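You operate a simulated robot arm through the tools that you are given. There is no shell and no other tool. Be economical: measure what you need, move in short steps, check, and stop when the job is done.

You are at the controls of a simulated two-armed robot. One attempt, no reset.

JOB
On the top of the tall carton, fold the shop cloth in half.

It is judged by the outcome, as a careful person would: the job done as asked, and still so three seconds after it is handed in. It fails if anything else is knocked over, pushed out of place, dropped, spilled or broken. Flat cloth is picked up by pressing the open fingertips on it (5 to 10 N) and closing them slowly along it; thin cloth reads only 2 to 8 mm in the jaws.

ROBOT AND FRAMES
Two 7-joint arms with two-finger parallel grippers on one trunk, on a base that drives. Base frame: it is fixed to the floor where the robot stands at the start and does not move with it; the origin is under the middle of the robot, x ahead of it, y to its left, z up. Lengths are in m, angles in degrees, forces in N, time in s.
The left shoulder is at the start at [0.07, 0.177, 0.951], the right one opposite. With the tool pointing down near the work surface each hand reaches from about 0.1 to 0.7 m from the robot's upright axis, wherever it stands, measured 20 degrees to its own side. Places, roughly: top of the tall carton [0.6, 0.2, 0.6]. Payload 3.43 kg a hand.
Tool frame (each hand has its own): the origin (TCP) lies between the finger pads and is the grasp point; the fingertips stand 0.03 m ahead of it; z points along the fingers, y is the line along which they close. Largest opening 0.094 m; finger width 0.028, thickness 0.01; the body of the gripper, 0.05 by 0.096 m, starts 0.055 m behind the TCP.
Orientation is that of the tool frame in the base frame, as a unit quaternion [w, x, y, z]. With the fingers straight down and closing along the base's y, the tool's x points along the base's -x, its y along +y and its z along -z.

CONTROLS
- The arms move only by the tool play_rows. It takes "left_commands", "right_commands" or both (then of equal length, played together; a hand with none holds still); each is a list of rows, each a list of 2 entries, a list of its own where there are three numbers: the shift along the tool's x, y, z in cm, then the turn, a rotation vector about the tool's x, y, z in degrees. In form: [[[x, y, z], [rx, ry, rz]], ...]. A call has 1 to 20 rows; each row shifts and turns the commanded pose from where the row before left it, along the tool's axes as they then stand. "left_jaw" and "right_jaw" are, for a hand that has rows, the closure in counts, from 0 (fully open) to 255 (shut), set as the call begins (left out, the last holds). Rows are played at 5 a second. More than 0.05 m and 8.6 degrees between two rows, or a gripper value outside its range, and nothing of the call is played. Where a pose cannot be reached the arm comes as near as it can. A force on the tool above 40 N (or 10 N above the force at the start of the call, whichever is more), or a blocked arm, ends the call early, and 0.2 s more pass. The fingers move at their own pace (about 0.153 m/s each) and stop on an object; they squeeze with about 21 N. The grip force told is the motor's: it shows also when the fingers shut on nothing. Time passes only in rows, and 0.2 s behind the last, so rows that do not move let the fingers close. It gives the time, the measured TCP pose, the force on the tool (base axes), the opening and the grip force at its end, in the units of the frame above (readings bear some noise), with the torque about the TCP (base axes, N m) and any sound that the robot's microphone picked up.
- Cameras (640 x 400 px; columns grow to the right, rows downward): "scene" is now at [0.1093, 0.0376, 1.2388]; the picture's right is [0.52, -0.85, 0.00], its down [-0.72, -0.44, -0.54] and it looks along [0.46, 0.28, -0.84] (base axes); focal length 286 px, centre (320, 200). "left" rides on the left gripper at [0.076, -0.014, -0.102] in its tool frame; the picture's right is [0.18, 0.98, 0.00], its down [-0.75, 0.14, -0.64] and it looks along [-0.63, 0.12, 0.77] (tool axes); focal length 243 px, centre (320, 200). "right" rides on the right gripper at [0.076, 0.014, -0.102] in its tool frame; the picture's right is [-0.18, 0.98, 0.00], its down [-0.75, -0.14, -0.64] and it looks along [-0.63, -0.12, 0.77] (tool axes); focal length 243 px, centre (320, 200). There is no depth. A picture from a camera that has moved, and an enlarged one, comes with that camera's place and axes in the base frame and with its lens.
- camera(camera): a new picture of that camera. No time passes.
- slide_trunk(by): slides the trunk up (or, below 0, down) by that many m; the arms and the scene camera ride with it, the base frame stays. It gives what a move gives, with no picture.
- drive_base(legs): drives the robot by 1 to 6 legs, each [ahead, turn to the left] in m and degrees, along the robot's own axes; the way and the turn of a leg run together, so that a leg with both is an arc; at most 1.5 m and 180 degrees a leg. The arms and the cameras ride along, it lands a little off, and it stops where it bumps. It gives what a move gives.
- aim_head(pan, tilt): turns the head with the scene camera to pan (to the left, within 86 degrees either way) and tilt (down, from -29 to 69), counted from straight ahead of the robot. It gives what a move gives.
- inspect(camera, box): a new picture of the part [left, top, right, bottom] of that camera's present view, enlarged. No time passes.
- close_job(): hands the job in; it is judged then, once.

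Work in short steps. Places have to be worked out from the pictures, the camera data and where the tool is seen: move nearer, look again, correct. Check each grasp and each placing, and mend what went wrong. You have 120 turns and 108 pictures in all, those below and enlarged ones among them. Open the grippers and draw the arms clear of the work before you hand the job in, unless the task says otherwise; then end with one line.

The tools are called after "Call:" as a command line: name --argument value ..., lists and objects as JSON in quotes. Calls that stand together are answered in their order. play_rows: Moves the arms, as the interface text tells. Its arguments: {"type":"object","properties":{"left_commands":{"type":"array","items":{"type":"array"}},"left_jaw":{"type":"number"},"right_commands":{"type":"array","items":{"type":"array"}},"right_jaw":{"type":"number"}},"required":[]} The other tools are called the same way: slide_trunk (by) slides the trunk up or down; drive_base (legs) drives the base; aim_head (pan, tilt) turns the head that bears the scene camera; camera (camera) takes a picture; inspect (camera, box) takes an enlarged picture of a part of a camera's view; close_job () hands the job in.

At the start:

```text
time_s: 0.0
left_eef_pos: [0.3214, 0.316, 0.7611]
left_tool_rot: [0.0, -0.001, 1.0, 0.0]
left_force: [0.2, -0.2, 0.2]
left_ft_torque: [0.04, 0.04, 0.01]
left_gripper_width: 0.0939
left_grip_force: 0.0
right_eef_pos: [0.3576, -0.0334, 0.7366]
right_tool_rot: [0.0, -0.001, 1.0, 0.0]
right_force: [0.1, 0.0, 0.1]
right_ft_torque: [-0.01, 0.01, -0.06]
right_gripper_width: 0.094
right_grip_force: 0.1
trunk travel left (down, up): [-0.531, 0.309]
robot x, y, heading: [0.0009, 0.0049, -0.2]
head pan, tilt: [31.4, 57.0]
```

scene: 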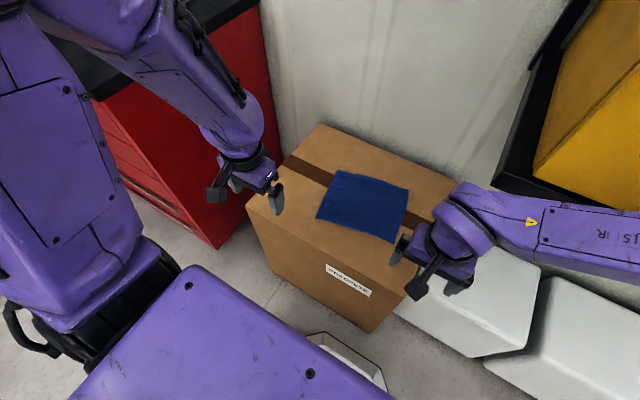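
right: 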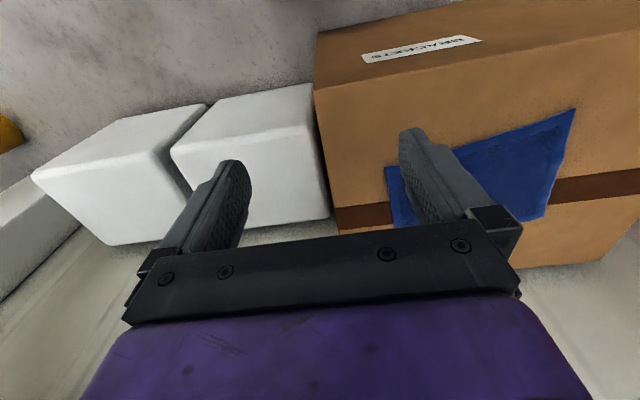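
left: 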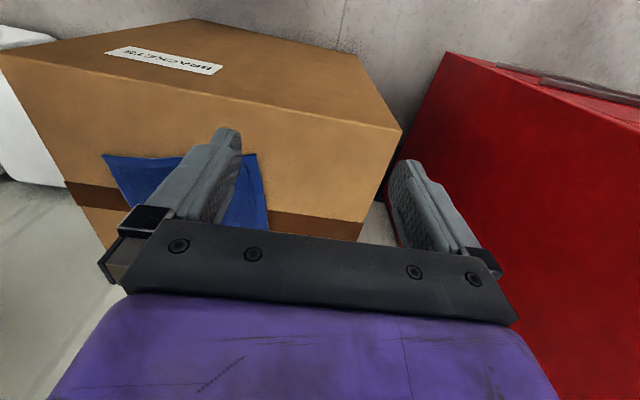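

I estimate the cloth corners, taking z≈0.6, as A(.57,.26), B(.62,.07), C(.45,.04) and D(.41,.23). I'll zoom in to refine those.

Call:
inspect --camera "scene" --box '[240, 110, 480, 260]'

```text
2.67 times, centred on (360, 185) of scene
camera zoom: at [0.1093, 0.0376, 1.2388], right [0.52, -0.85, 0.0], down [-0.72, -0.44, -0.54], along [0.46, 0.28, -0.84], focal length 764 px, centre (213, 240)
```

zoom: 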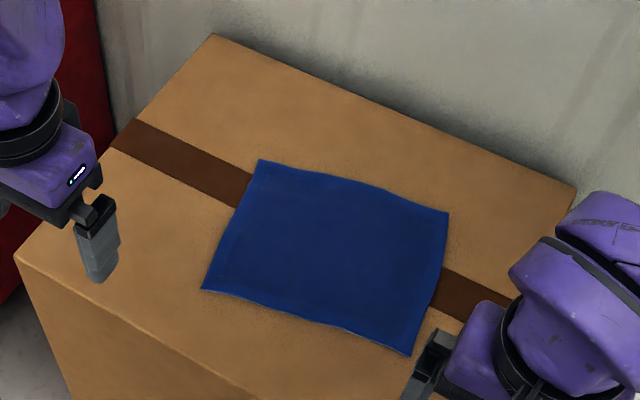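

The cloth is about 0.20 x 0.17 m and turned about 12°. I'll fold the near edge (D–C) onto the far edge, so both hands go above the near corners, yawed 12°, with the jaws partly closed.

Call:
play_rows --left_commands '[[[-2.5, -2.7, 1.5], [0, 0, 0]], [[-2.5, -2.7, 1.5], [0, 0, 0]], [[-2.5, -2.7, 1.5], [0, 0, 0]], [[-2.5, -2.7, 1.5], [0, 0, 0]], [[0, 0, 0], [0, 0, -6]], [[0, 0, 0], [0, 0, -6]], [[0, 0, 0], [0, 0, 0]]]' --right_commands '[[[-2.4, 2.3, 0.9], [0, 0, 0]], [[-2.4, 2.3, 0.9], [0, 0, 0]], [[-2.4, 2.3, 0.9], [0, 0, 0]], [[-2.4, 2.3, 0.9], [0, 0, 0]], [[0, 0, 0], [0, 0, -6]], [[0, 0, 0], [0, 0, -6]], [[0, 0, 0], [0, 0, 0]]]' --left_jaw 146 --right_jaw 146

Call:
camera --camera "left"

Call:
camera --camera "right"

Call:
camera --camera "scene"

```text
time_s: 1.6
left_eef_pos: [0.4042, 0.2111, 0.7116]
left_tool_rot: [0.012, -0.104, 0.994, -0.002]
left_force: [0.0, -1.0, -1.1]
left_ft_torque: [0.0, 0.06, 0.02]
left_gripper_width: 0.0398
left_grip_force: 0.0
right_eef_pos: [0.4347, 0.0611, 0.714]
right_tool_rot: [0.013, -0.111, 0.994, -0.002]
right_force: [0.5, 0.6, 0.1]
right_ft_torque: [0.0, 0.01, -0.04]
right_gripper_width: 0.04
right_grip_force: 0.1
trunk travel left (down, up): [-0.531, 0.309]
robot x, y, heading: [0.0008, 0.0008, 0.2]
head pan, tilt: [31.4, 57.0]
```

```text
103 pictures are left
camera left: at [0.3321, 0.1807, 0.8132], right [-0.38, 0.92, -0.01], down [0.69, 0.3, 0.66], along [0.61, 0.25, -0.75], focal length 243 px, centre (320, 200)
```

left: 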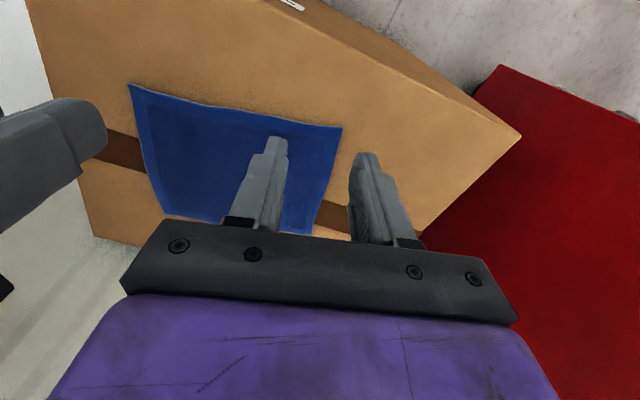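

```text
102 pictures are left
camera right: at [0.355, 0.0586, 0.8142], right [-0.04, 1.0, 0.0], down [0.75, 0.03, 0.66], along [0.66, 0.02, -0.75], focal length 243 px, centre (320, 200)
```

right: 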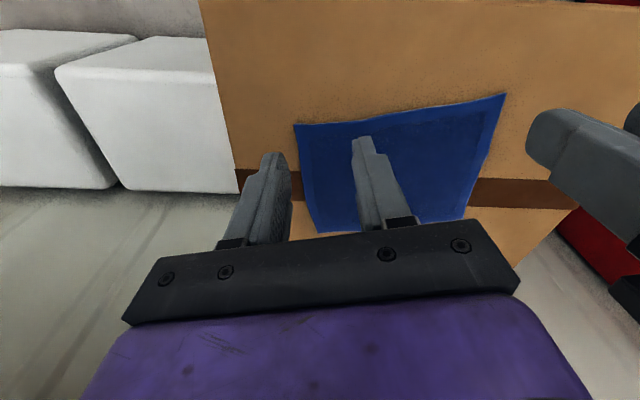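

```text
101 pictures are left
camera scene: at [0.0376, 0.0416, 1.251], right [0.52, -0.85, 0.03], down [-0.68, -0.44, -0.58], along [0.51, 0.28, -0.81], focal length 286 px, centre (320, 200)
```

scene: 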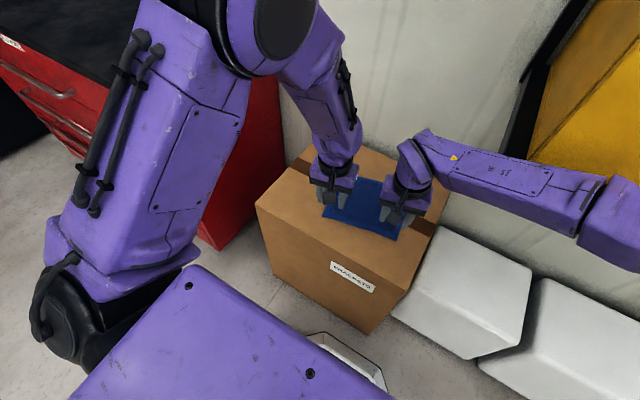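

The scene camera has shifted about 7 cm back and the hands are short of their targets. The body may be swaying, so I'll wait a few rows and read again.

Call:
play_rows --left_commands '[[[0, 0, 0], [0, 0, 0]], [[0, 0, 0], [0, 0, 0]], [[0, 0, 0], [0, 0, 0]], [[0, 0, 0], [0, 0, 0]], [[0, 0, 0], [0, 0, 0]]]'

Call:
camera --camera "scene"

```text
time_s: 1.9
left_eef_pos: [0.4122, 0.2165, 0.6858]
left_tool_rot: [-0.021, -0.105, 0.994, 0.003]
left_force: [-2.3, 0.9, -0.9]
left_ft_torque: [-0.04, -0.14, 0.01]
left_gripper_width: 0.0401
left_grip_force: 0.2
right_eef_pos: [0.4355, 0.0649, 0.6864]
right_tool_rot: [-0.014, -0.135, 0.991, -0.002]
right_force: [-7.4, 4.8, 6.1]
right_ft_torque: [-0.46, -0.77, 0.11]
right_gripper_width: 0.04
right_grip_force: 0.0
trunk travel left (down, up): [-0.531, 0.309]
robot x, y, heading: [0.0002, -0.0037, 0.3]
head pan, tilt: [31.4, 57.0]
stopped in row 1 (left hand): the arm was blocked; the commanded pose is now the measured one
```

```text
100 pictures are left
camera scene: at [0.0188, 0.0441, 1.2533], right [0.52, -0.85, 0.04], down [-0.67, -0.44, -0.59], along [0.52, 0.28, -0.8], focal length 286 px, centre (320, 200)
```

scene: 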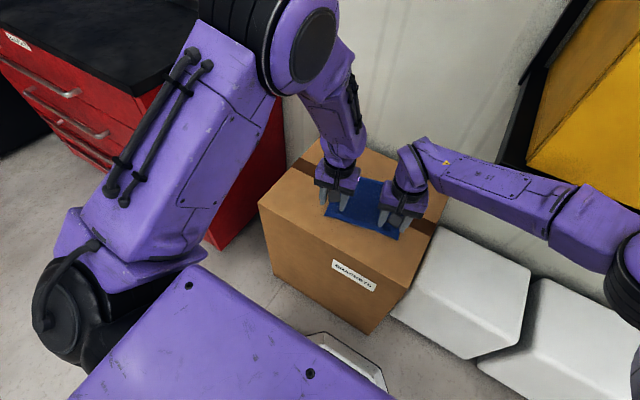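

The robot body appears pitched back about 4° and the left arm reports blocked. I need to see what is pressing on what before moving again.

Call:
camera --camera "left"

Call:
camera --camera "right"

Call:
inspect --camera "scene" --box '[240, 110, 480, 260]'

```text
99 pictures are left
camera left: at [0.3455, 0.185, 0.791], right [-0.39, 0.92, 0.02], down [0.73, 0.29, 0.61], along [0.56, 0.25, -0.79], focal length 243 px, centre (320, 200)
```

left: 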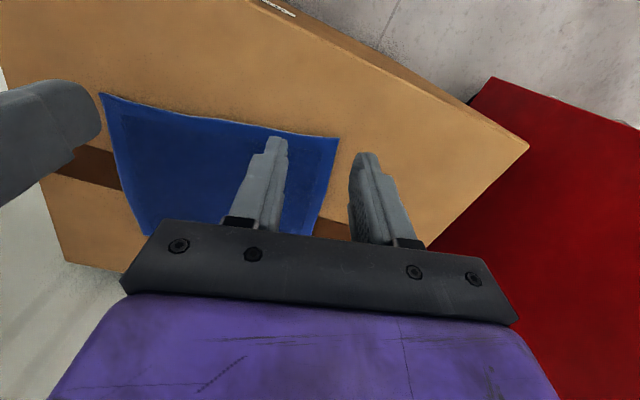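

```text
98 pictures are left
camera right: at [0.361, 0.0586, 0.7908], right [-0.09, 1.0, 0.0], down [0.78, 0.07, 0.62], along [0.62, 0.05, -0.78], focal length 243 px, centre (320, 200)
```

right: 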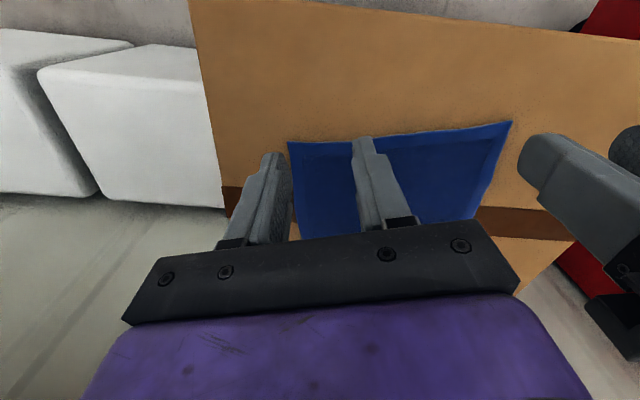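

```text
2.67 times, centred on (360, 185) of scene
camera zoom: at [0.0188, 0.0441, 1.2533], right [0.52, -0.85, 0.04], down [-0.67, -0.44, -0.59], along [0.52, 0.28, -0.8], focal length 764 px, centre (213, 240)
```

zoom: 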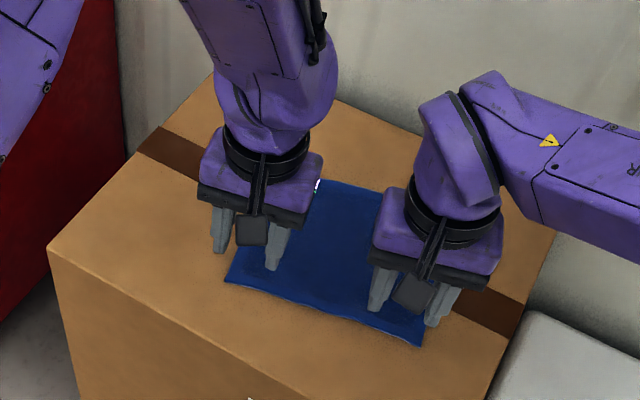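

Neither hand is touching anything visible, so I suspect the left elbow. I'll turn the head up to look at the arms.

Call:
aim_head --pan 31.4 --tilt 25

Call:
camera --camera "scene"

```text
time_s: 2.9
left_eef_pos: [0.4141, 0.2156, 0.6878]
left_tool_rot: [-0.02, -0.106, 0.994, 0.005]
left_force: [0.0, -0.1, -0.2]
left_ft_torque: [-0.03, 0.01, 0.0]
left_gripper_width: 0.04
left_grip_force: 0.0
right_eef_pos: [0.431, 0.0652, 0.6827]
right_tool_rot: [-0.02, -0.137, 0.99, -0.002]
right_force: [0.1, 0.3, 0.3]
right_ft_torque: [-0.01, 0.0, -0.01]
right_gripper_width: 0.0403
right_grip_force: 0.1
trunk travel left (down, up): [-0.531, 0.309]
robot x, y, heading: [0.0037, -0.0015, -0.1]
head pan, tilt: [31.4, 25.0]
```

```text
96 pictures are left
camera scene: at [0.037, 0.0546, 1.3008], right [0.52, -0.85, 0.04], down [-0.29, -0.23, -0.93], along [0.8, 0.47, -0.37], focal length 286 px, centre (320, 200)
```

scene: 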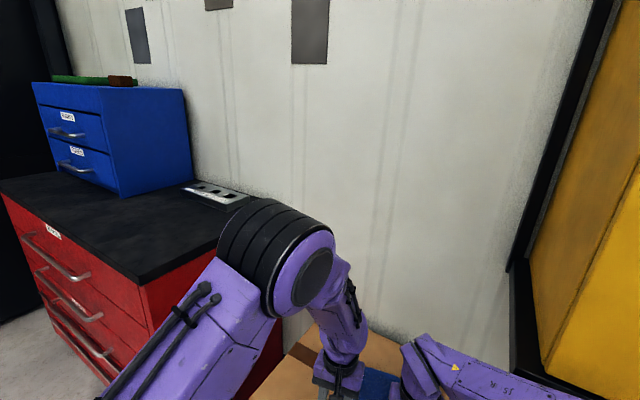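

Forces are back to zero and the pose is stable now. I'll lift both hands straight up 2 cm and see how they respond.

Call:
play_rows --left_commands '[[[0, 0, -1], [0, 0, 0]], [[0, 0, -1], [0, 0, 0]], [[0, 0, 0], [0, 0, 0]], [[0, 0, 0], [0, 0, 0]], [[0, 0, 0], [0, 0, 0]]]' --right_commands '[[[0, 0, -1], [0, 0, 0]], [[0, 0, -1], [0, 0, 0]], [[0, 0, 0], [0, 0, 0]], [[0, 0, 0], [0, 0, 0]], [[0, 0, 0], [0, 0, 0]]]'

Call:
camera --camera "scene"

```text
time_s: 3.2
left_eef_pos: [0.4523, 0.217, 0.6314]
left_tool_rot: [-0.08, -0.106, 0.991, 0.018]
left_force: [9.2, 3.7, -7.1]
left_ft_torque: [-0.33, 0.83, 0.11]
left_gripper_width: 0.04
left_grip_force: 0.1
right_eef_pos: [0.4475, 0.0675, 0.6162]
right_tool_rot: [-0.086, -0.172, 0.981, 0.003]
right_force: [-0.7, -4.3, -9.9]
right_ft_torque: [0.31, 0.0, 0.0]
right_gripper_width: 0.0402
right_grip_force: 0.0
trunk travel left (down, up): [-0.531, 0.309]
robot x, y, heading: [-0.0073, -0.0014, -0.2]
head pan, tilt: [31.4, 25.0]
stopped in row 1 (left hand): the arm was blocked; the commanded pose is now the measured one
```

```text
95 pictures are left
camera scene: at [0.0896, 0.0475, 1.2894], right [0.52, -0.85, 0.01], down [-0.33, -0.22, -0.92], along [0.79, 0.47, -0.4], focal length 286 px, centre (320, 200)
```

scene: 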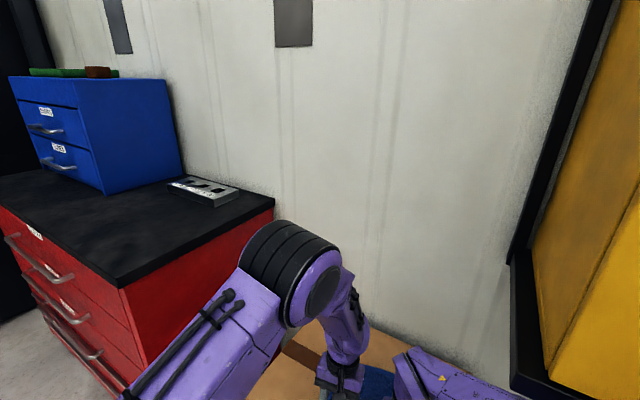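

The body swayed forward again and the hands dropped. I'll raise everything with the trunk for clearance and watch how it settles.

Call:
slide_trunk --by 0.08

Call:
camera --camera "scene"

```text
time_s: 3.9
left_eef_pos: [0.4478, 0.2153, 0.6943]
left_tool_rot: [-0.049, -0.105, 0.993, 0.007]
left_force: [-0.7, 0.5, -0.1]
left_ft_torque: [-0.04, -0.01, -0.01]
left_gripper_width: 0.0402
left_grip_force: 0.1
right_eef_pos: [0.3967, 0.0705, 0.6197]
right_tool_rot: [-0.136, -0.152, 0.979, 0.01]
right_force: [-0.6, 0.3, -0.2]
right_ft_torque: [0.0, 0.0, -0.02]
right_gripper_width: 0.0402
right_grip_force: 0.0
trunk travel left (down, up): [-0.564, 0.276]
robot x, y, heading: [-0.0056, -0.0005, 0.1]
head pan, tilt: [31.4, 25.0]
stopped: the arm was blocked; the commanded pose is now the measured one
```

```text
94 pictures are left
camera scene: at [0.1021, 0.0531, 1.3237], right [0.52, -0.85, 0.01], down [-0.34, -0.22, -0.91], along [0.78, 0.47, -0.41], focal length 286 px, centre (320, 200)
```

scene: 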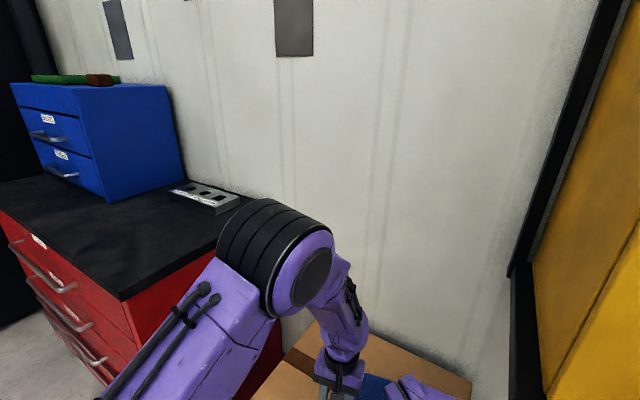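

The right hand lagged and tilted, so something may be catching the right arm. I'll look toward it.

Call:
aim_head --pan -25 --tilt 50

Call:
camera --camera "scene"

Call:
camera --camera "right"

```text
time_s: 5.1
left_eef_pos: [0.448, 0.2176, 0.6923]
left_tool_rot: [-0.047, -0.106, 0.993, 0.007]
left_force: [0.4, -0.8, 0.2]
left_ft_torque: [0.01, 0.02, -0.03]
left_gripper_width: 0.0399
left_grip_force: 0.0
right_eef_pos: [0.3996, 0.0711, 0.618]
right_tool_rot: [-0.133, -0.149, 0.98, 0.009]
right_force: [-0.1, 0.8, 0.5]
right_ft_torque: [0.02, -0.01, 0.05]
right_gripper_width: 0.0399
right_grip_force: 0.0
trunk travel left (down, up): [-0.564, 0.276]
robot x, y, heading: [-0.0038, -0.0027, 0.3]
head pan, tilt: [-25.0, 50.0]
```

```text
93 pictures are left
camera scene: at [0.0919, -0.0254, 1.2835], right [-0.42, -0.91, -0.01], down [-0.68, 0.32, -0.66], along [0.6, -0.27, -0.75], focal length 286 px, centre (320, 200)
```

scene: 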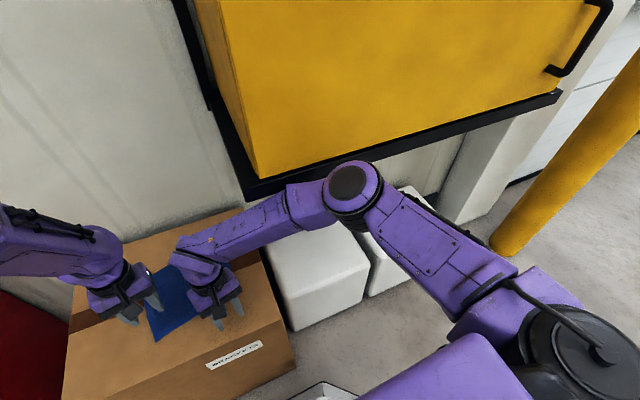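

```text
92 pictures are left
camera right: at [0.3531, 0.0644, 0.7368], right [-0.12, 0.99, 0.01], down [0.9, 0.1, 0.42], along [0.41, 0.06, -0.91], focal length 243 px, centre (320, 200)
```

right: 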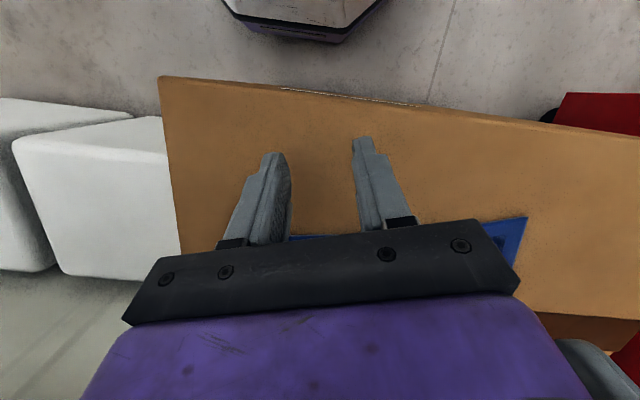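

The cause is clear: the right elbow is against the black ledge under the yellow cabinet, and that was pushing the robot back. I'll draw the right hand back toward the robot to free the elbow.

Call:
play_rows --right_commands '[[[1.5, 0, 0], [0, 0, 0]], [[1.5, 0, 0], [0, 0, 0]], [[1.5, 0, 0], [0, 0, 0]], [[1.5, 0, 0], [0, 0, 0]], [[1.5, 0, 0], [0, 0, 0]], [[0, 0, 0], [0, 0, 0]], [[0, 0, 0], [0, 0, 0]]]'

Call:
camera --camera "scene"

```text
time_s: 6.7
left_eef_pos: [0.4595, 0.2153, 0.684]
left_tool_rot: [-0.056, -0.106, 0.993, 0.011]
left_force: [0.7, 0.2, 0.5]
left_ft_torque: [0.0, -0.02, -0.04]
left_gripper_width: 0.0401
left_grip_force: 0.1
right_eef_pos: [0.3438, 0.0457, 0.6286]
right_tool_rot: [-0.142, -0.148, 0.979, 0.013]
right_force: [-0.5, -0.8, -0.4]
right_ft_torque: [0.02, -0.05, -0.02]
right_gripper_width: 0.0404
right_grip_force: 0.0
trunk travel left (down, up): [-0.564, 0.276]
robot x, y, heading: [-0.0055, 0.0022, 0.2]
head pan, tilt: [-25.0, 50.0]
```

```text
91 pictures are left
camera scene: at [0.1162, -0.0306, 1.2808], right [-0.42, -0.91, 0.0], down [-0.7, 0.32, -0.64], along [0.58, -0.27, -0.77], focal length 286 px, centre (320, 200)
```

scene: 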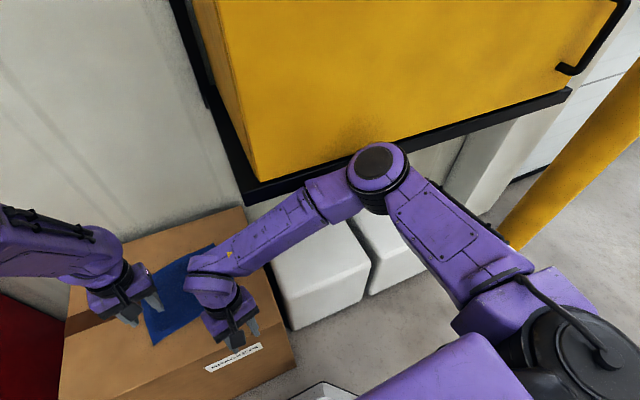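

The body is upright again. I'll keep retracting the right hand and straighten its 16° tilt.

Call:
play_rows --right_commands '[[[2, 0, -0.5], [0, -4, 0]], [[2, 0, -0.5], [0, -4, 0]], [[2, 0, -0.5], [0, -4, 0]], [[2, 0, -0.5], [0, -4, 0]], [[0, 0, 0], [0, 0, 0]], [[0, 0, 0], [0, 0, 0]]]'

Call:
camera --camera "scene"

```text
time_s: 8.1
left_eef_pos: [0.4604, 0.2142, 0.6831]
left_tool_rot: [-0.056, -0.106, 0.993, 0.011]
left_force: [-1.3, 0.1, 0.8]
left_ft_torque: [-0.01, 0.02, 0.02]
left_gripper_width: 0.0402
left_grip_force: 0.0
right_eef_pos: [0.2722, 0.022, 0.6623]
right_tool_rot: [-0.004, -0.145, 0.989, 0.033]
right_force: [1.2, 0.3, 0.0]
right_ft_torque: [0.0, -0.01, 0.03]
right_gripper_width: 0.0402
right_grip_force: 0.0
trunk travel left (down, up): [-0.564, 0.276]
robot x, y, heading: [-0.0027, 0.0005, 0.2]
head pan, tilt: [-25.0, 50.0]
```

```text
90 pictures are left
camera scene: at [0.1168, -0.0303, 1.2807], right [-0.42, -0.91, 0.0], down [-0.7, 0.32, -0.64], along [0.58, -0.27, -0.77], focal length 286 px, centre (320, 200)
```

scene: 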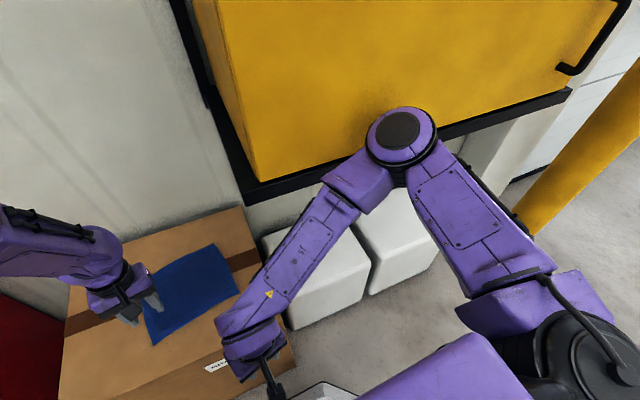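

Triangulating puts the ledge corner at about (0.45, -0.05, 0.90), overhanging the carton's right side. I'll back off, shift the robot about 0.17 m left, and work from slightly farther back with the trunk raised so the elbow clears. First I'll back off and raise the trunk.

Call:
drive_base --legs '[[-0.25, 0]]'

Call:
camera --camera "scene"

```text
time_s: 9.9
left_eef_pos: [0.2153, 0.2153, 0.6835]
left_tool_rot: [-0.057, -0.106, 0.993, 0.011]
left_force: [1.1, -0.5, 0.1]
left_ft_torque: [0.0, -0.01, 0.0]
left_gripper_width: 0.0402
left_grip_force: 0.0
right_eef_pos: [0.0262, 0.0211, 0.6627]
right_tool_rot: [-0.005, -0.144, 0.989, 0.034]
right_force: [0.2, 0.5, 0.8]
right_ft_torque: [0.01, -0.02, -0.01]
right_gripper_width: 0.04
right_grip_force: 0.0
trunk travel left (down, up): [-0.564, 0.276]
robot x, y, heading: [-0.2479, 0.0011, 0.2]
head pan, tilt: [-25.0, 50.0]
```

```text
89 pictures are left
camera scene: at [-0.128, -0.0321, 1.2807], right [-0.42, -0.91, 0.0], down [-0.69, 0.32, -0.64], along [0.58, -0.27, -0.77], focal length 286 px, centre (320, 200)
```

scene: 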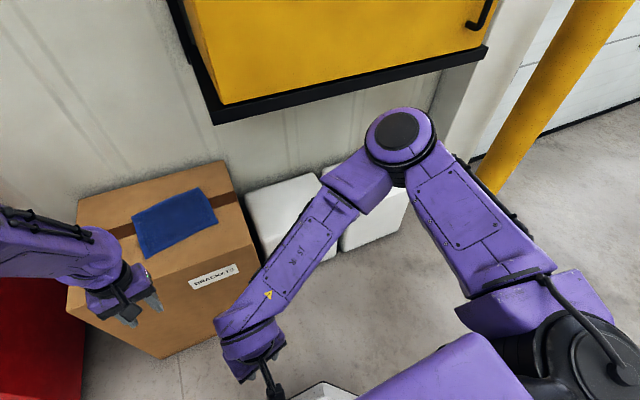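

We're clear. Now I'll raise the trunk, then do the lateral shift: turn right, reverse, turn back.

Call:
slide_trunk --by 0.2

Call:
drive_base --legs '[[0, -35], [-0.3, 0], [0, 35]]'

Call:
aim_head --pan 5 --tilt 45

Call:
camera --camera "scene"

```text
time_s: 12.1
left_eef_pos: [0.2159, 0.2133, 0.8831]
left_tool_rot: [-0.057, -0.106, 0.993, 0.01]
left_force: [0.2, -0.8, 0.7]
left_ft_torque: [-0.02, 0.0, 0.0]
left_gripper_width: 0.0401
left_grip_force: 0.0
right_eef_pos: [0.0275, 0.0211, 0.8638]
right_tool_rot: [-0.005, -0.144, 0.989, 0.035]
right_force: [0.1, 1.1, 0.7]
right_ft_torque: [0.0, 0.03, -0.02]
right_gripper_width: 0.0404
right_grip_force: 0.0
trunk travel left (down, up): [-0.764, 0.076]
robot x, y, heading: [-0.2463, -0.0012, -0.0]
head pan, tilt: [-25.0, 50.0]
```

```text
time_s: 17.4
left_eef_pos: [-0.0093, 0.3654, 0.8825]
left_tool_rot: [-0.057, -0.087, 0.995, 0.011]
left_force: [0.5, -0.3, -0.1]
left_ft_torque: [0.04, -0.01, -0.02]
left_gripper_width: 0.0401
left_grip_force: 0.2
right_eef_pos: [-0.2049, 0.1794, 0.8628]
right_tool_rot: [-0.004, -0.125, 0.992, 0.034]
right_force: [0.1, -0.4, 0.1]
right_ft_torque: [0.01, 0.01, -0.01]
right_gripper_width: 0.04
right_grip_force: 0.1
trunk travel left (down, up): [-0.764, 0.076]
robot x, y, heading: [-0.4805, 0.1675, -2.0]
head pan, tilt: [-25.0, 50.0]
```

```text
time_s: 18.4
left_eef_pos: [-0.0097, 0.3651, 0.8818]
left_tool_rot: [-0.056, -0.087, 0.995, 0.012]
left_force: [-0.2, -1.1, 0.9]
left_ft_torque: [0.01, 0.0, -0.01]
left_gripper_width: 0.0402
left_grip_force: 0.2
right_eef_pos: [-0.2039, 0.1794, 0.8628]
right_tool_rot: [-0.004, -0.125, 0.992, 0.034]
right_force: [0.1, 0.3, 0.4]
right_ft_torque: [0.01, 0.02, -0.01]
right_gripper_width: 0.0402
right_grip_force: 0.1
trunk travel left (down, up): [-0.764, 0.076]
robot x, y, heading: [-0.4827, 0.1708, -2.1]
head pan, tilt: [5.0, 45.0]
```

```text
88 pictures are left
camera scene: at [-0.349, 0.1712, 1.4875], right [0.05, -1.0, 0.0], down [-0.71, -0.03, -0.71], along [0.71, 0.04, -0.71], focal length 286 px, centre (320, 200)
```

scene: 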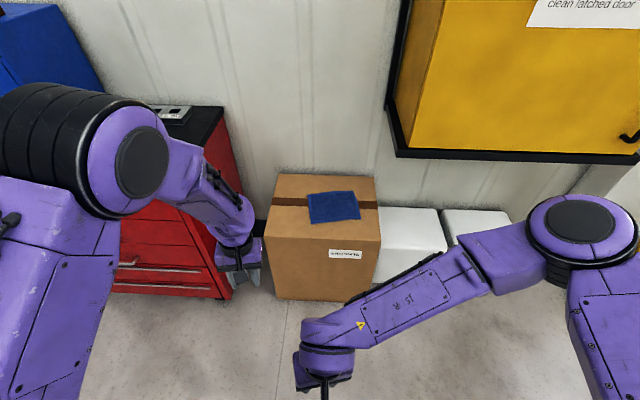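

The robot is now lined up with the carton. I'll drive forward 0.37 m, with both hands at about z 0.87 above the carton.

Call:
drive_base --legs '[[0.37, 2]]'

Call:
camera --camera "scene"

```text
time_s: 20.7
left_eef_pos: [0.3408, 0.3768, 0.8823]
left_tool_rot: [-0.057, -0.107, 0.993, 0.011]
left_force: [-0.1, -0.9, -0.7]
left_ft_torque: [0.02, 0.0, 0.01]
left_gripper_width: 0.0402
left_grip_force: 0.0
right_eef_pos: [0.1513, 0.1853, 0.8633]
right_tool_rot: [-0.005, -0.146, 0.989, 0.034]
right_force: [-0.4, 0.8, -0.3]
right_ft_torque: [0.0, 0.02, 0.0]
right_gripper_width: 0.0399
right_grip_force: 0.1
trunk travel left (down, up): [-0.764, 0.076]
robot x, y, heading: [-0.1207, 0.1596, 0.3]
head pan, tilt: [5.0, 45.0]
```

```text
87 pictures are left
camera scene: at [0.009, 0.1711, 1.4876], right [0.09, -1.0, 0.0], down [-0.7, -0.06, -0.71], along [0.7, 0.06, -0.71], focal length 286 px, centre (320, 200)
```

scene: 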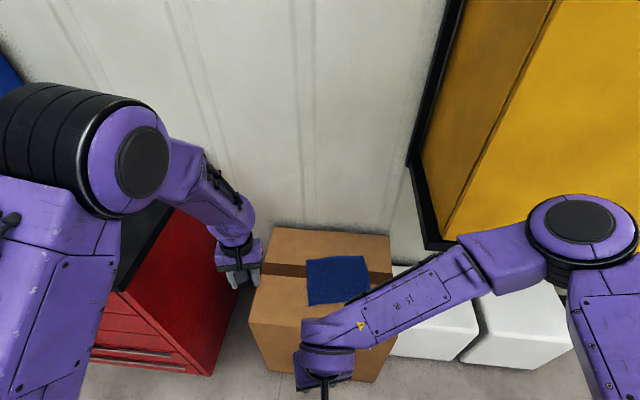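

There's clearance on both sides. I'll straighten both hands and move halfway toward the positions above the near corners, then check.

Call:
play_rows --left_commands '[[[0, 0, 0], [0, -6.6, 0]], [[-0.43, -1.82, 1.6], [0, 0, 0]], [[-0.43, -1.82, 1.6], [0, 0, 0]], [[-0.43, -1.82, 1.6], [0, 0, 0]], [[-0.43, -1.82, 1.6], [0, 0, 0]], [[-0.43, -1.82, 1.6], [0, 0, 0]], [[0, 0, 0], [0, 0, 0]]]' --right_commands '[[[0, 0, 0], [3.8, 0, 4.8]], [[-2.69, -1.87, 1.43], [0, 0, 0]], [[-2.69, -1.87, 1.43], [0, 0, 0]], [[-2.69, -1.87, 1.43], [0, 0, 0]], [[-2.69, -1.87, 1.43], [0, 0, 0]], [[-2.69, -1.87, 1.43], [0, 0, 0]], [[0, 0, 0], [0, 0, 0]]]'

Call:
camera --camera "scene"

```text
time_s: 22.3
left_eef_pos: [0.3798, 0.2962, 0.8006]
left_tool_rot: [0.001, -0.107, 0.994, 0.016]
left_force: [0.4, 0.7, 0.3]
left_ft_torque: [0.04, 0.0, -0.01]
left_gripper_width: 0.0403
left_grip_force: 0.1
right_eef_pos: [0.3028, 0.1245, 0.7903]
right_tool_rot: [-0.001, -0.105, 0.994, 0.001]
right_force: [0.1, 0.5, 0.5]
right_ft_torque: [0.01, 0.0, 0.0]
right_gripper_width: 0.04
right_grip_force: 0.0
trunk travel left (down, up): [-0.764, 0.076]
robot x, y, heading: [-0.1198, 0.161, 0.5]
head pan, tilt: [5.0, 45.0]
```

```text
86 pictures are left
camera scene: at [0.0084, 0.1718, 1.4877], right [0.09, -1.0, 0.0], down [-0.7, -0.07, -0.71], along [0.7, 0.06, -0.71], focal length 286 px, centre (320, 200)
```

scene: 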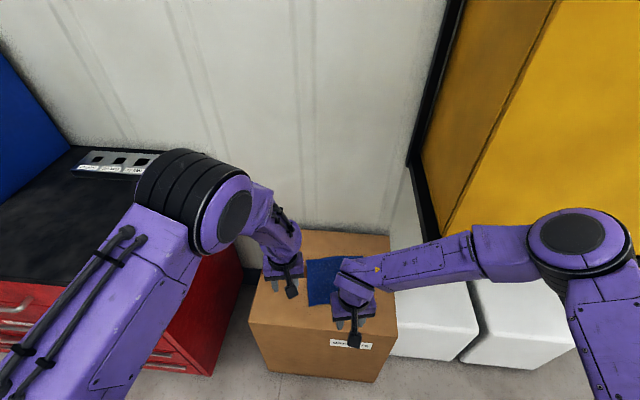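

Pose is stable and the elbow sits well back of the ledge. Continuing to the pre-grasp height of 0.72.

Call:
play_rows --left_commands '[[[-0.43, -1.82, 1.6], [0, 0, 0]], [[-0.43, -1.82, 1.6], [0, 0, 0]], [[-0.43, -1.82, 1.6], [0, 0, 0]], [[-0.43, -1.7, 1.6], [0, 0, 0]], [[-0.43, -1.7, 1.6], [0, 0, 0]], [[0, 0, 0], [2, 0, 0]], [[0, 0, 0], [0, 0, 0]]]' --right_commands '[[[-2.69, -1.87, 1.43], [0, 0, 0]], [[-2.69, -1.87, 1.43], [0, 0, 0]], [[-2.69, -1.87, 1.43], [0, 0, 0]], [[-2.69, -1.87, 1.43], [0, 0, 0]], [[-2.69, -1.87, 1.43], [0, 0, 0]], [[0, 0, 0], [0, 0, 0]], [[0, 0, 0], [0, 0, 0]]]'

Call:
camera --camera "scene"

Call:
camera --camera "left"

Call:
camera --camera "right"

```text
time_s: 23.9
left_eef_pos: [0.4201, 0.216, 0.7155]
left_tool_rot: [0.003, -0.106, 0.994, 0.0]
left_force: [-0.9, 0.2, -0.8]
left_ft_torque: [-0.01, 0.01, 0.02]
left_gripper_width: 0.0403
left_grip_force: 0.0
right_eef_pos: [0.4544, 0.0609, 0.7192]
right_tool_rot: [-0.001, -0.104, 0.995, 0.001]
right_force: [0.1, -0.2, -1.0]
right_ft_torque: [-0.01, 0.01, 0.01]
right_gripper_width: 0.04
right_grip_force: 0.1
trunk travel left (down, up): [-0.764, 0.076]
robot x, y, heading: [-0.1215, 0.1609, 0.4]
head pan, tilt: [5.0, 45.0]
```

```text
85 pictures are left
camera scene: at [0.0099, 0.1708, 1.4875], right [0.09, -1.0, 0.0], down [-0.7, -0.06, -0.71], along [0.7, 0.06, -0.71], focal length 286 px, centre (320, 200)
```

scene: 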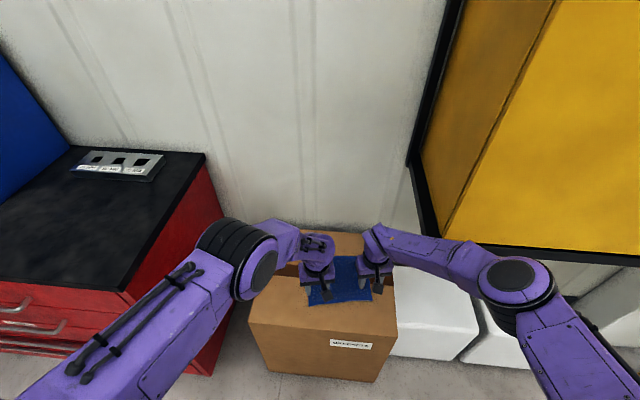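

```text
84 pictures are left
camera left: at [0.3496, 0.1862, 0.8179], right [-0.39, 0.92, 0.0], down [0.7, 0.3, 0.65], along [0.6, 0.25, -0.76], focal length 243 px, centre (320, 200)
```

left: 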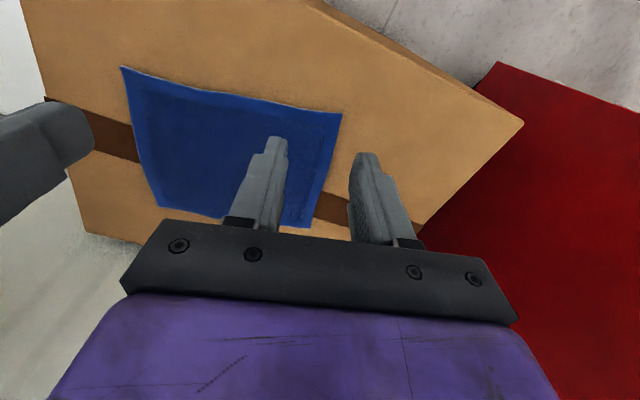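

```text
83 pictures are left
camera right: at [0.3777, 0.0595, 0.8215], right [-0.03, 1.0, 0.0], down [0.77, 0.02, 0.64], along [0.64, 0.02, -0.77], focal length 243 px, centre (320, 200)
```

right: 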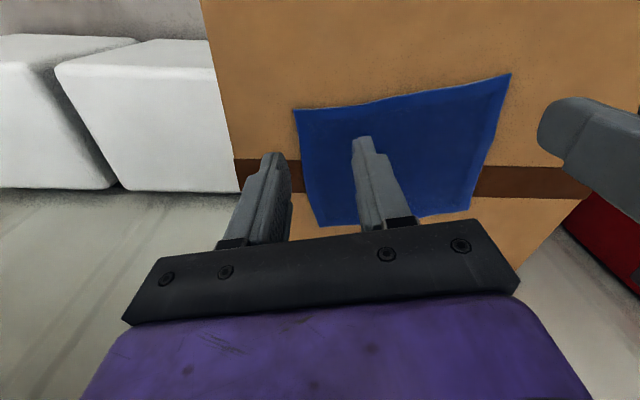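

Now both wrist views agree: cloth top at z≈0.57, with corners D(.427,.241), C(.468,.037), A(.60,.276) and B(.637,.07). I'll move over the grasp points (.442,.216) and (.472,.066) and down to TCP 0.62.

Call:
play_rows --left_commands '[[[-1.1, -0.23, 3], [0, 0, 0]], [[-1.1, -0.23, 3], [0, 0, 0]], [[0, 0, 2], [0, 0, 0]], [[0, 0, 1.5], [0, 0, 0]], [[0, 0, 0], [0, 0, 0]], [[0, 0, 0], [0, 0, 0]]]' --right_commands '[[[-0.95, 0.08, 3], [0, 0, 0]], [[-0.95, 0.08, 3], [0, 0, 0]], [[0, 0, 2.3], [0, 0, 0]], [[0, 0, 1.5], [0, 0, 0]], [[0, 0, 0], [0, 0, 0]], [[0, 0, 0], [0, 0, 0]]]'

Call:
camera --camera "left"

Call:
camera --camera "right"

```text
time_s: 25.3
left_eef_pos: [0.4295, 0.235, 0.6308]
left_tool_rot: [0.002, -0.106, 0.994, -0.001]
left_force: [0.6, 0.4, -0.1]
left_ft_torque: [-0.02, 0.04, 0.01]
left_gripper_width: 0.0402
left_grip_force: 0.0
left hand out of reach, approached as far as the arm can: row 2, 3, 4
right_eef_pos: [0.4591, 0.0625, 0.6989]
right_tool_rot: [-0.001, -0.105, 0.994, 0.0]
right_force: [-0.2, 0.0, -0.8]
right_ft_torque: [0.0, 0.0, 0.04]
right_gripper_width: 0.0403
right_grip_force: 0.0
right hand out of reach, approached as far as the arm can: row 1, 2, 3, 4
trunk travel left (down, up): [-0.764, 0.076]
robot x, y, heading: [-0.1186, 0.1635, 0.4]
head pan, tilt: [5.0, 45.0]
```

```text
82 pictures are left
camera left: at [0.3588, 0.2051, 0.734], right [-0.39, 0.92, 0.0], down [0.7, 0.3, 0.65], along [0.6, 0.25, -0.76], focal length 243 px, centre (320, 200)
```

left: 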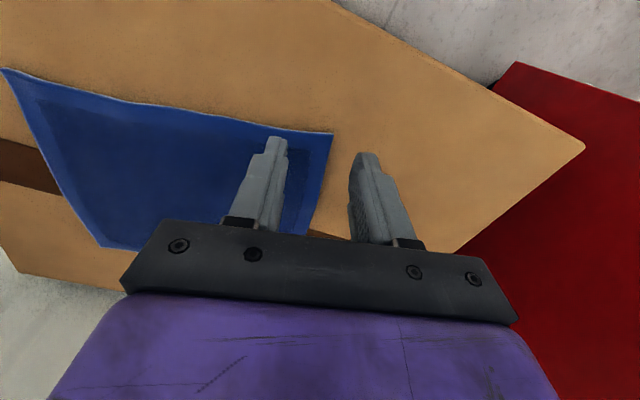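

```text
81 pictures are left
camera right: at [0.3826, 0.061, 0.8012], right [-0.02, 1.0, 0.0], down [0.77, 0.02, 0.64], along [0.64, 0.02, -0.77], focal length 243 px, centre (320, 200)
```

right: 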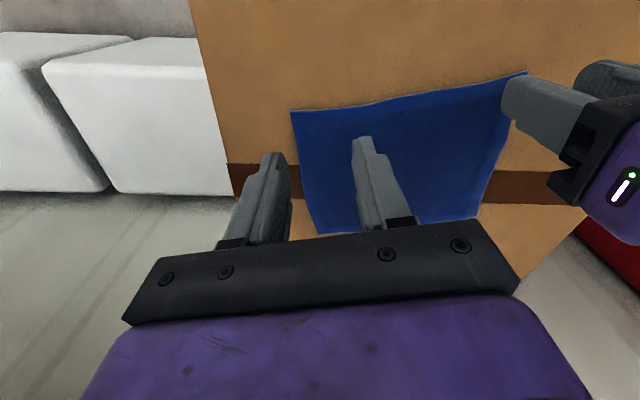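

The hands are out of reach with the trunk this high. I'll lift them, then lower the trunk about 0.10.

Call:
play_rows --left_commands '[[[0, 0, -3], [0, 0, 0]], [[0, 0, -3], [0, 0, 0]], [[0, 0, -3], [0, 0, 0]], [[0, 0, -3], [0, 0, 0]], [[0, 0, -3], [0, 0, 0]], [[0, 0, 0], [0, 0, 0]]]' --right_commands '[[[0, 0, -3], [0, 0, 0]], [[0, 0, -3], [0, 0, 0]], [[0, 0, -3], [0, 0, 0]], [[0, 0, -3], [0, 0, 0]], [[0, 0, -3], [0, 0, 0]], [[0, 0, 0], [0, 0, 0]]]'

```text
time_s: 26.7
left_eef_pos: [0.4301, 0.2354, 0.7853]
left_tool_rot: [0.003, -0.106, 0.994, -0.001]
left_force: [-1.2, 0.0, 0.1]
left_ft_torque: [0.01, 0.04, 0.02]
left_gripper_width: 0.0402
left_grip_force: 0.1
right_eef_pos: [0.4599, 0.0627, 0.8497]
right_tool_rot: [-0.002, -0.104, 0.995, 0.001]
right_force: [-0.2, 0.8, 0.2]
right_ft_torque: [0.04, -0.01, -0.01]
right_gripper_width: 0.0403
right_grip_force: 0.1
trunk travel left (down, up): [-0.764, 0.076]
robot x, y, heading: [-0.1215, 0.1613, 0.1]
head pan, tilt: [5.0, 45.0]
```

Call:
camera --camera "scene"

```text
80 pictures are left
camera scene: at [0.0105, 0.171, 1.4874], right [0.09, -1.0, 0.0], down [-0.7, -0.06, -0.71], along [0.7, 0.06, -0.71], focal length 286 px, centre (320, 200)
```

scene: 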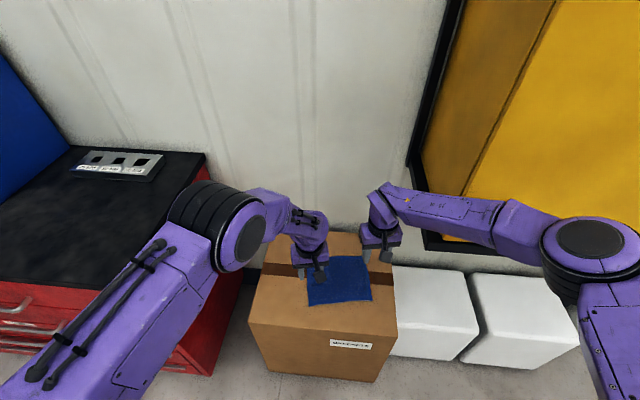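

The right forearm is near the ledge corner. I'll pull the right hand back 10 cm before lowering the trunk.

Call:
play_rows --right_commands '[[[2.5, 0.5, 0], [0, 0, 0]], [[2.5, 0.5, 0], [0, 0, 0]], [[2.5, 0.5, 0], [0, 0, 0]], [[2.5, 0.5, 0], [0, 0, 0]], [[0, 0, 0], [0, 0, 0]]]'

Call:
slide_trunk --by -0.11

Call:
camera --camera "scene"

```text
time_s: 27.9
left_eef_pos: [0.4313, 0.2341, 0.7834]
left_tool_rot: [0.002, -0.107, 0.994, 0.0]
left_force: [0.3, -0.6, 0.6]
left_ft_torque: [0.02, 0.0, -0.02]
left_gripper_width: 0.0398
left_grip_force: 0.1
right_eef_pos: [0.3557, 0.0627, 0.8512]
right_tool_rot: [-0.002, -0.105, 0.994, 0.001]
right_force: [-0.4, 0.4, -0.1]
right_ft_torque: [-0.04, -0.01, 0.0]
right_gripper_width: 0.0401
right_grip_force: 0.1
trunk travel left (down, up): [-0.764, 0.076]
robot x, y, heading: [-0.1242, 0.1641, 0.1]
head pan, tilt: [5.0, 45.0]
```

```text
time_s: 29.3
left_eef_pos: [0.4304, 0.2349, 0.6744]
left_tool_rot: [0.003, -0.107, 0.994, -0.001]
left_force: [0.2, 0.3, -0.7]
left_ft_torque: [-0.03, -0.03, -0.03]
left_gripper_width: 0.0398
left_grip_force: 0.0
right_eef_pos: [0.3552, 0.0619, 0.741]
right_tool_rot: [-0.002, -0.104, 0.995, 0.001]
right_force: [-0.3, 0.0, 0.4]
right_ft_torque: [-0.02, 0.01, -0.01]
right_gripper_width: 0.04
right_grip_force: 0.1
trunk travel left (down, up): [-0.654, 0.186]
robot x, y, heading: [-0.121, 0.1612, 0.3]
head pan, tilt: [5.0, 45.0]
```

```text
79 pictures are left
camera scene: at [0.0093, 0.171, 1.3776], right [0.09, -1.0, 0.0], down [-0.7, -0.06, -0.71], along [0.7, 0.06, -0.71], focal length 286 px, centre (320, 200)
```

scene: 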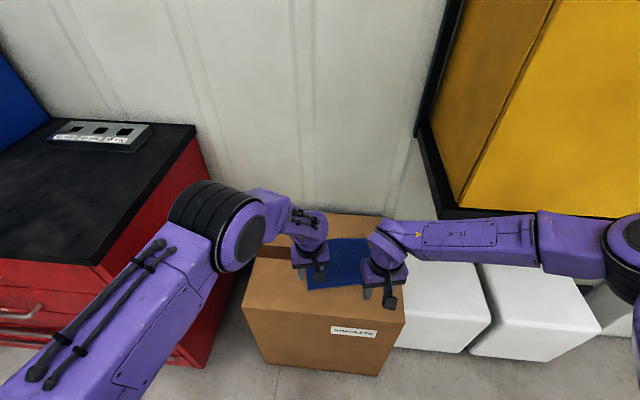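

Now I'll lower the right hand first, then move it forward; the left moves to its grasp point. Both stop with the TCP at about 0.635.

Call:
play_rows --left_commands '[[[-0.2, -0.5, 0.8], [0, 0, 0]], [[-0.2, -0.5, 0.8], [0, 0, 0]], [[-0.2, -0.6, 0.8], [0, 0, 0]], [[-0.2, -0.6, 0.8], [0, 0, 0]], [[0, 0, 0.6], [0, 0, 0]], [[0, 0, 0], [0, 0, 0]], [[0, 0, 0], [0, 0, 0]], [[0, 0, 0], [0, 0, 0]], [[0, 0, 0], [0, 0, 0]], [[0, 0, 0], [0, 0, 0]]]' --right_commands '[[[0, 0, 3.5], [0, 0, 0]], [[0, 0, 3.5], [0, 0, 0]], [[0, 0, 3.5], [0, 0, 0]], [[-2.3, -0.4, 0], [0, 0, 0]], [[-2.3, -0.4, 0], [0, 0, 0]], [[-2.3, -0.4, 0], [0, 0, 0]], [[-2.3, -0.4, 0], [0, 0, 0]], [[-2.3, -0.4, 0], [0, 0, 0]], [[0, 0, 0], [0, 0, 0]], [[0, 0, 0], [0, 0, 0]]]'

Call:
camera --camera "left"

Call:
camera --camera "right"

```text
time_s: 31.5
left_eef_pos: [0.444, 0.2129, 0.6352]
left_tool_rot: [0.003, -0.106, 0.994, -0.001]
left_force: [0.1, 1.0, 0.5]
left_ft_torque: [0.0, 0.0, -0.01]
left_gripper_width: 0.04
left_grip_force: 0.1
right_eef_pos: [0.4728, 0.0654, 0.6366]
right_tool_rot: [-0.002, -0.105, 0.995, 0.001]
right_force: [-0.2, -0.5, -0.2]
right_ft_torque: [0.03, -0.01, 0.01]
right_gripper_width: 0.04
right_grip_force: 0.0
trunk travel left (down, up): [-0.654, 0.186]
robot x, y, heading: [-0.1248, 0.1648, 0.2]
head pan, tilt: [5.0, 45.0]
```

```text
78 pictures are left
camera left: at [0.3726, 0.1826, 0.7382], right [-0.39, 0.92, 0.0], down [0.7, 0.3, 0.65], along [0.6, 0.25, -0.76], focal length 243 px, centre (320, 200)
```

left: 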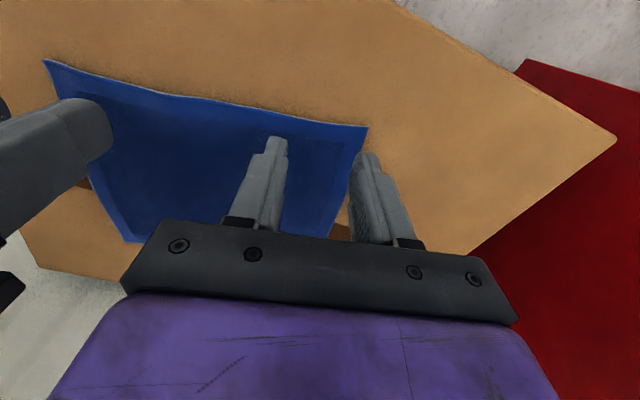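

```text
77 pictures are left
camera right: at [0.3965, 0.0641, 0.7388], right [-0.02, 1.0, 0.0], down [0.77, 0.02, 0.64], along [0.64, 0.02, -0.77], focal length 243 px, centre (320, 200)
```

right: 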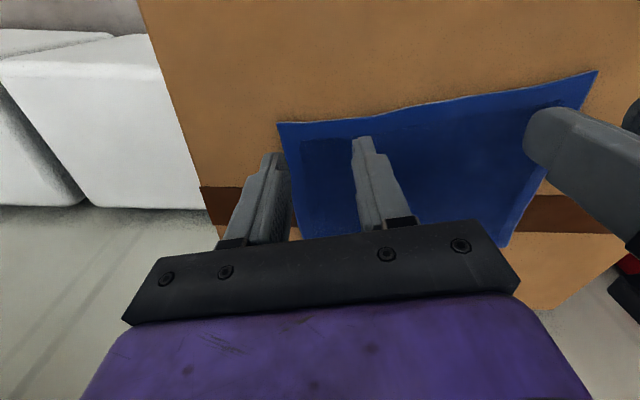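

Positions are consistent with the corners. Lowering to just above the cloth.

Call:
play_rows --left_commands '[[[0, 0, 1], [0, 0, 0]], [[0, 0, 1], [0, 0, 0]], [[0, 0, 0.8], [0, 0, 0]], [[0, 0, 0], [0, 0, 0]]]' --right_commands '[[[0, 0, 1], [0, 0, 0]], [[0, 0, 1], [0, 0, 0]], [[0, 0, 0.8], [0, 0, 0]], [[0, 0, 0], [0, 0, 0]]]'

Call:
camera --camera "left"

Call:
camera --camera "right"

```text
time_s: 32.5
left_eef_pos: [0.4413, 0.2134, 0.6086]
left_tool_rot: [0.003, -0.106, 0.994, -0.001]
left_force: [0.3, 0.1, 0.1]
left_ft_torque: [-0.02, -0.02, 0.0]
left_gripper_width: 0.0402
left_grip_force: 0.1
right_eef_pos: [0.4717, 0.0677, 0.6262]
right_tool_rot: [-0.001, -0.104, 0.995, 0.0]
right_force: [0.2, 0.4, 0.3]
right_ft_torque: [0.02, 0.0, 0.01]
right_gripper_width: 0.04
right_grip_force: 0.0
right hand out of reach, approached as far as the arm can: row 2, 3
trunk travel left (down, up): [-0.654, 0.186]
robot x, y, heading: [-0.1205, 0.162, 0.4]
head pan, tilt: [5.0, 45.0]
```

```text
76 pictures are left
camera left: at [0.3719, 0.1829, 0.7109], right [-0.39, 0.92, 0.0], down [0.7, 0.3, 0.65], along [0.6, 0.25, -0.76], focal length 243 px, centre (320, 200)
```

left: 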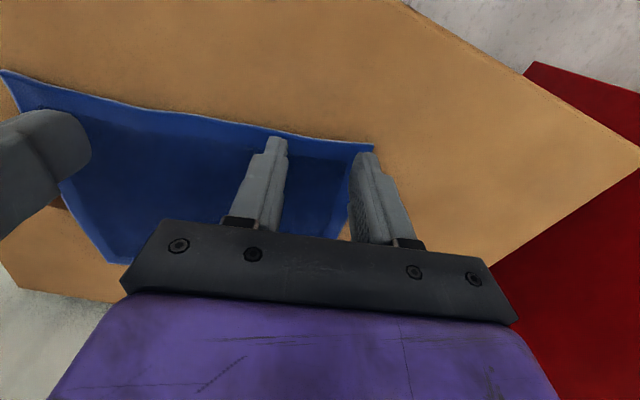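

```text
75 pictures are left
camera right: at [0.3949, 0.0645, 0.7285], right [-0.02, 1.0, 0.0], down [0.77, 0.02, 0.64], along [0.64, 0.02, -0.77], focal length 243 px, centre (320, 200)
```

right: 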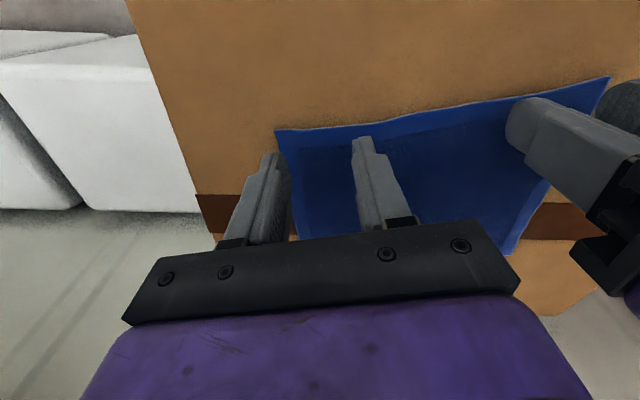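

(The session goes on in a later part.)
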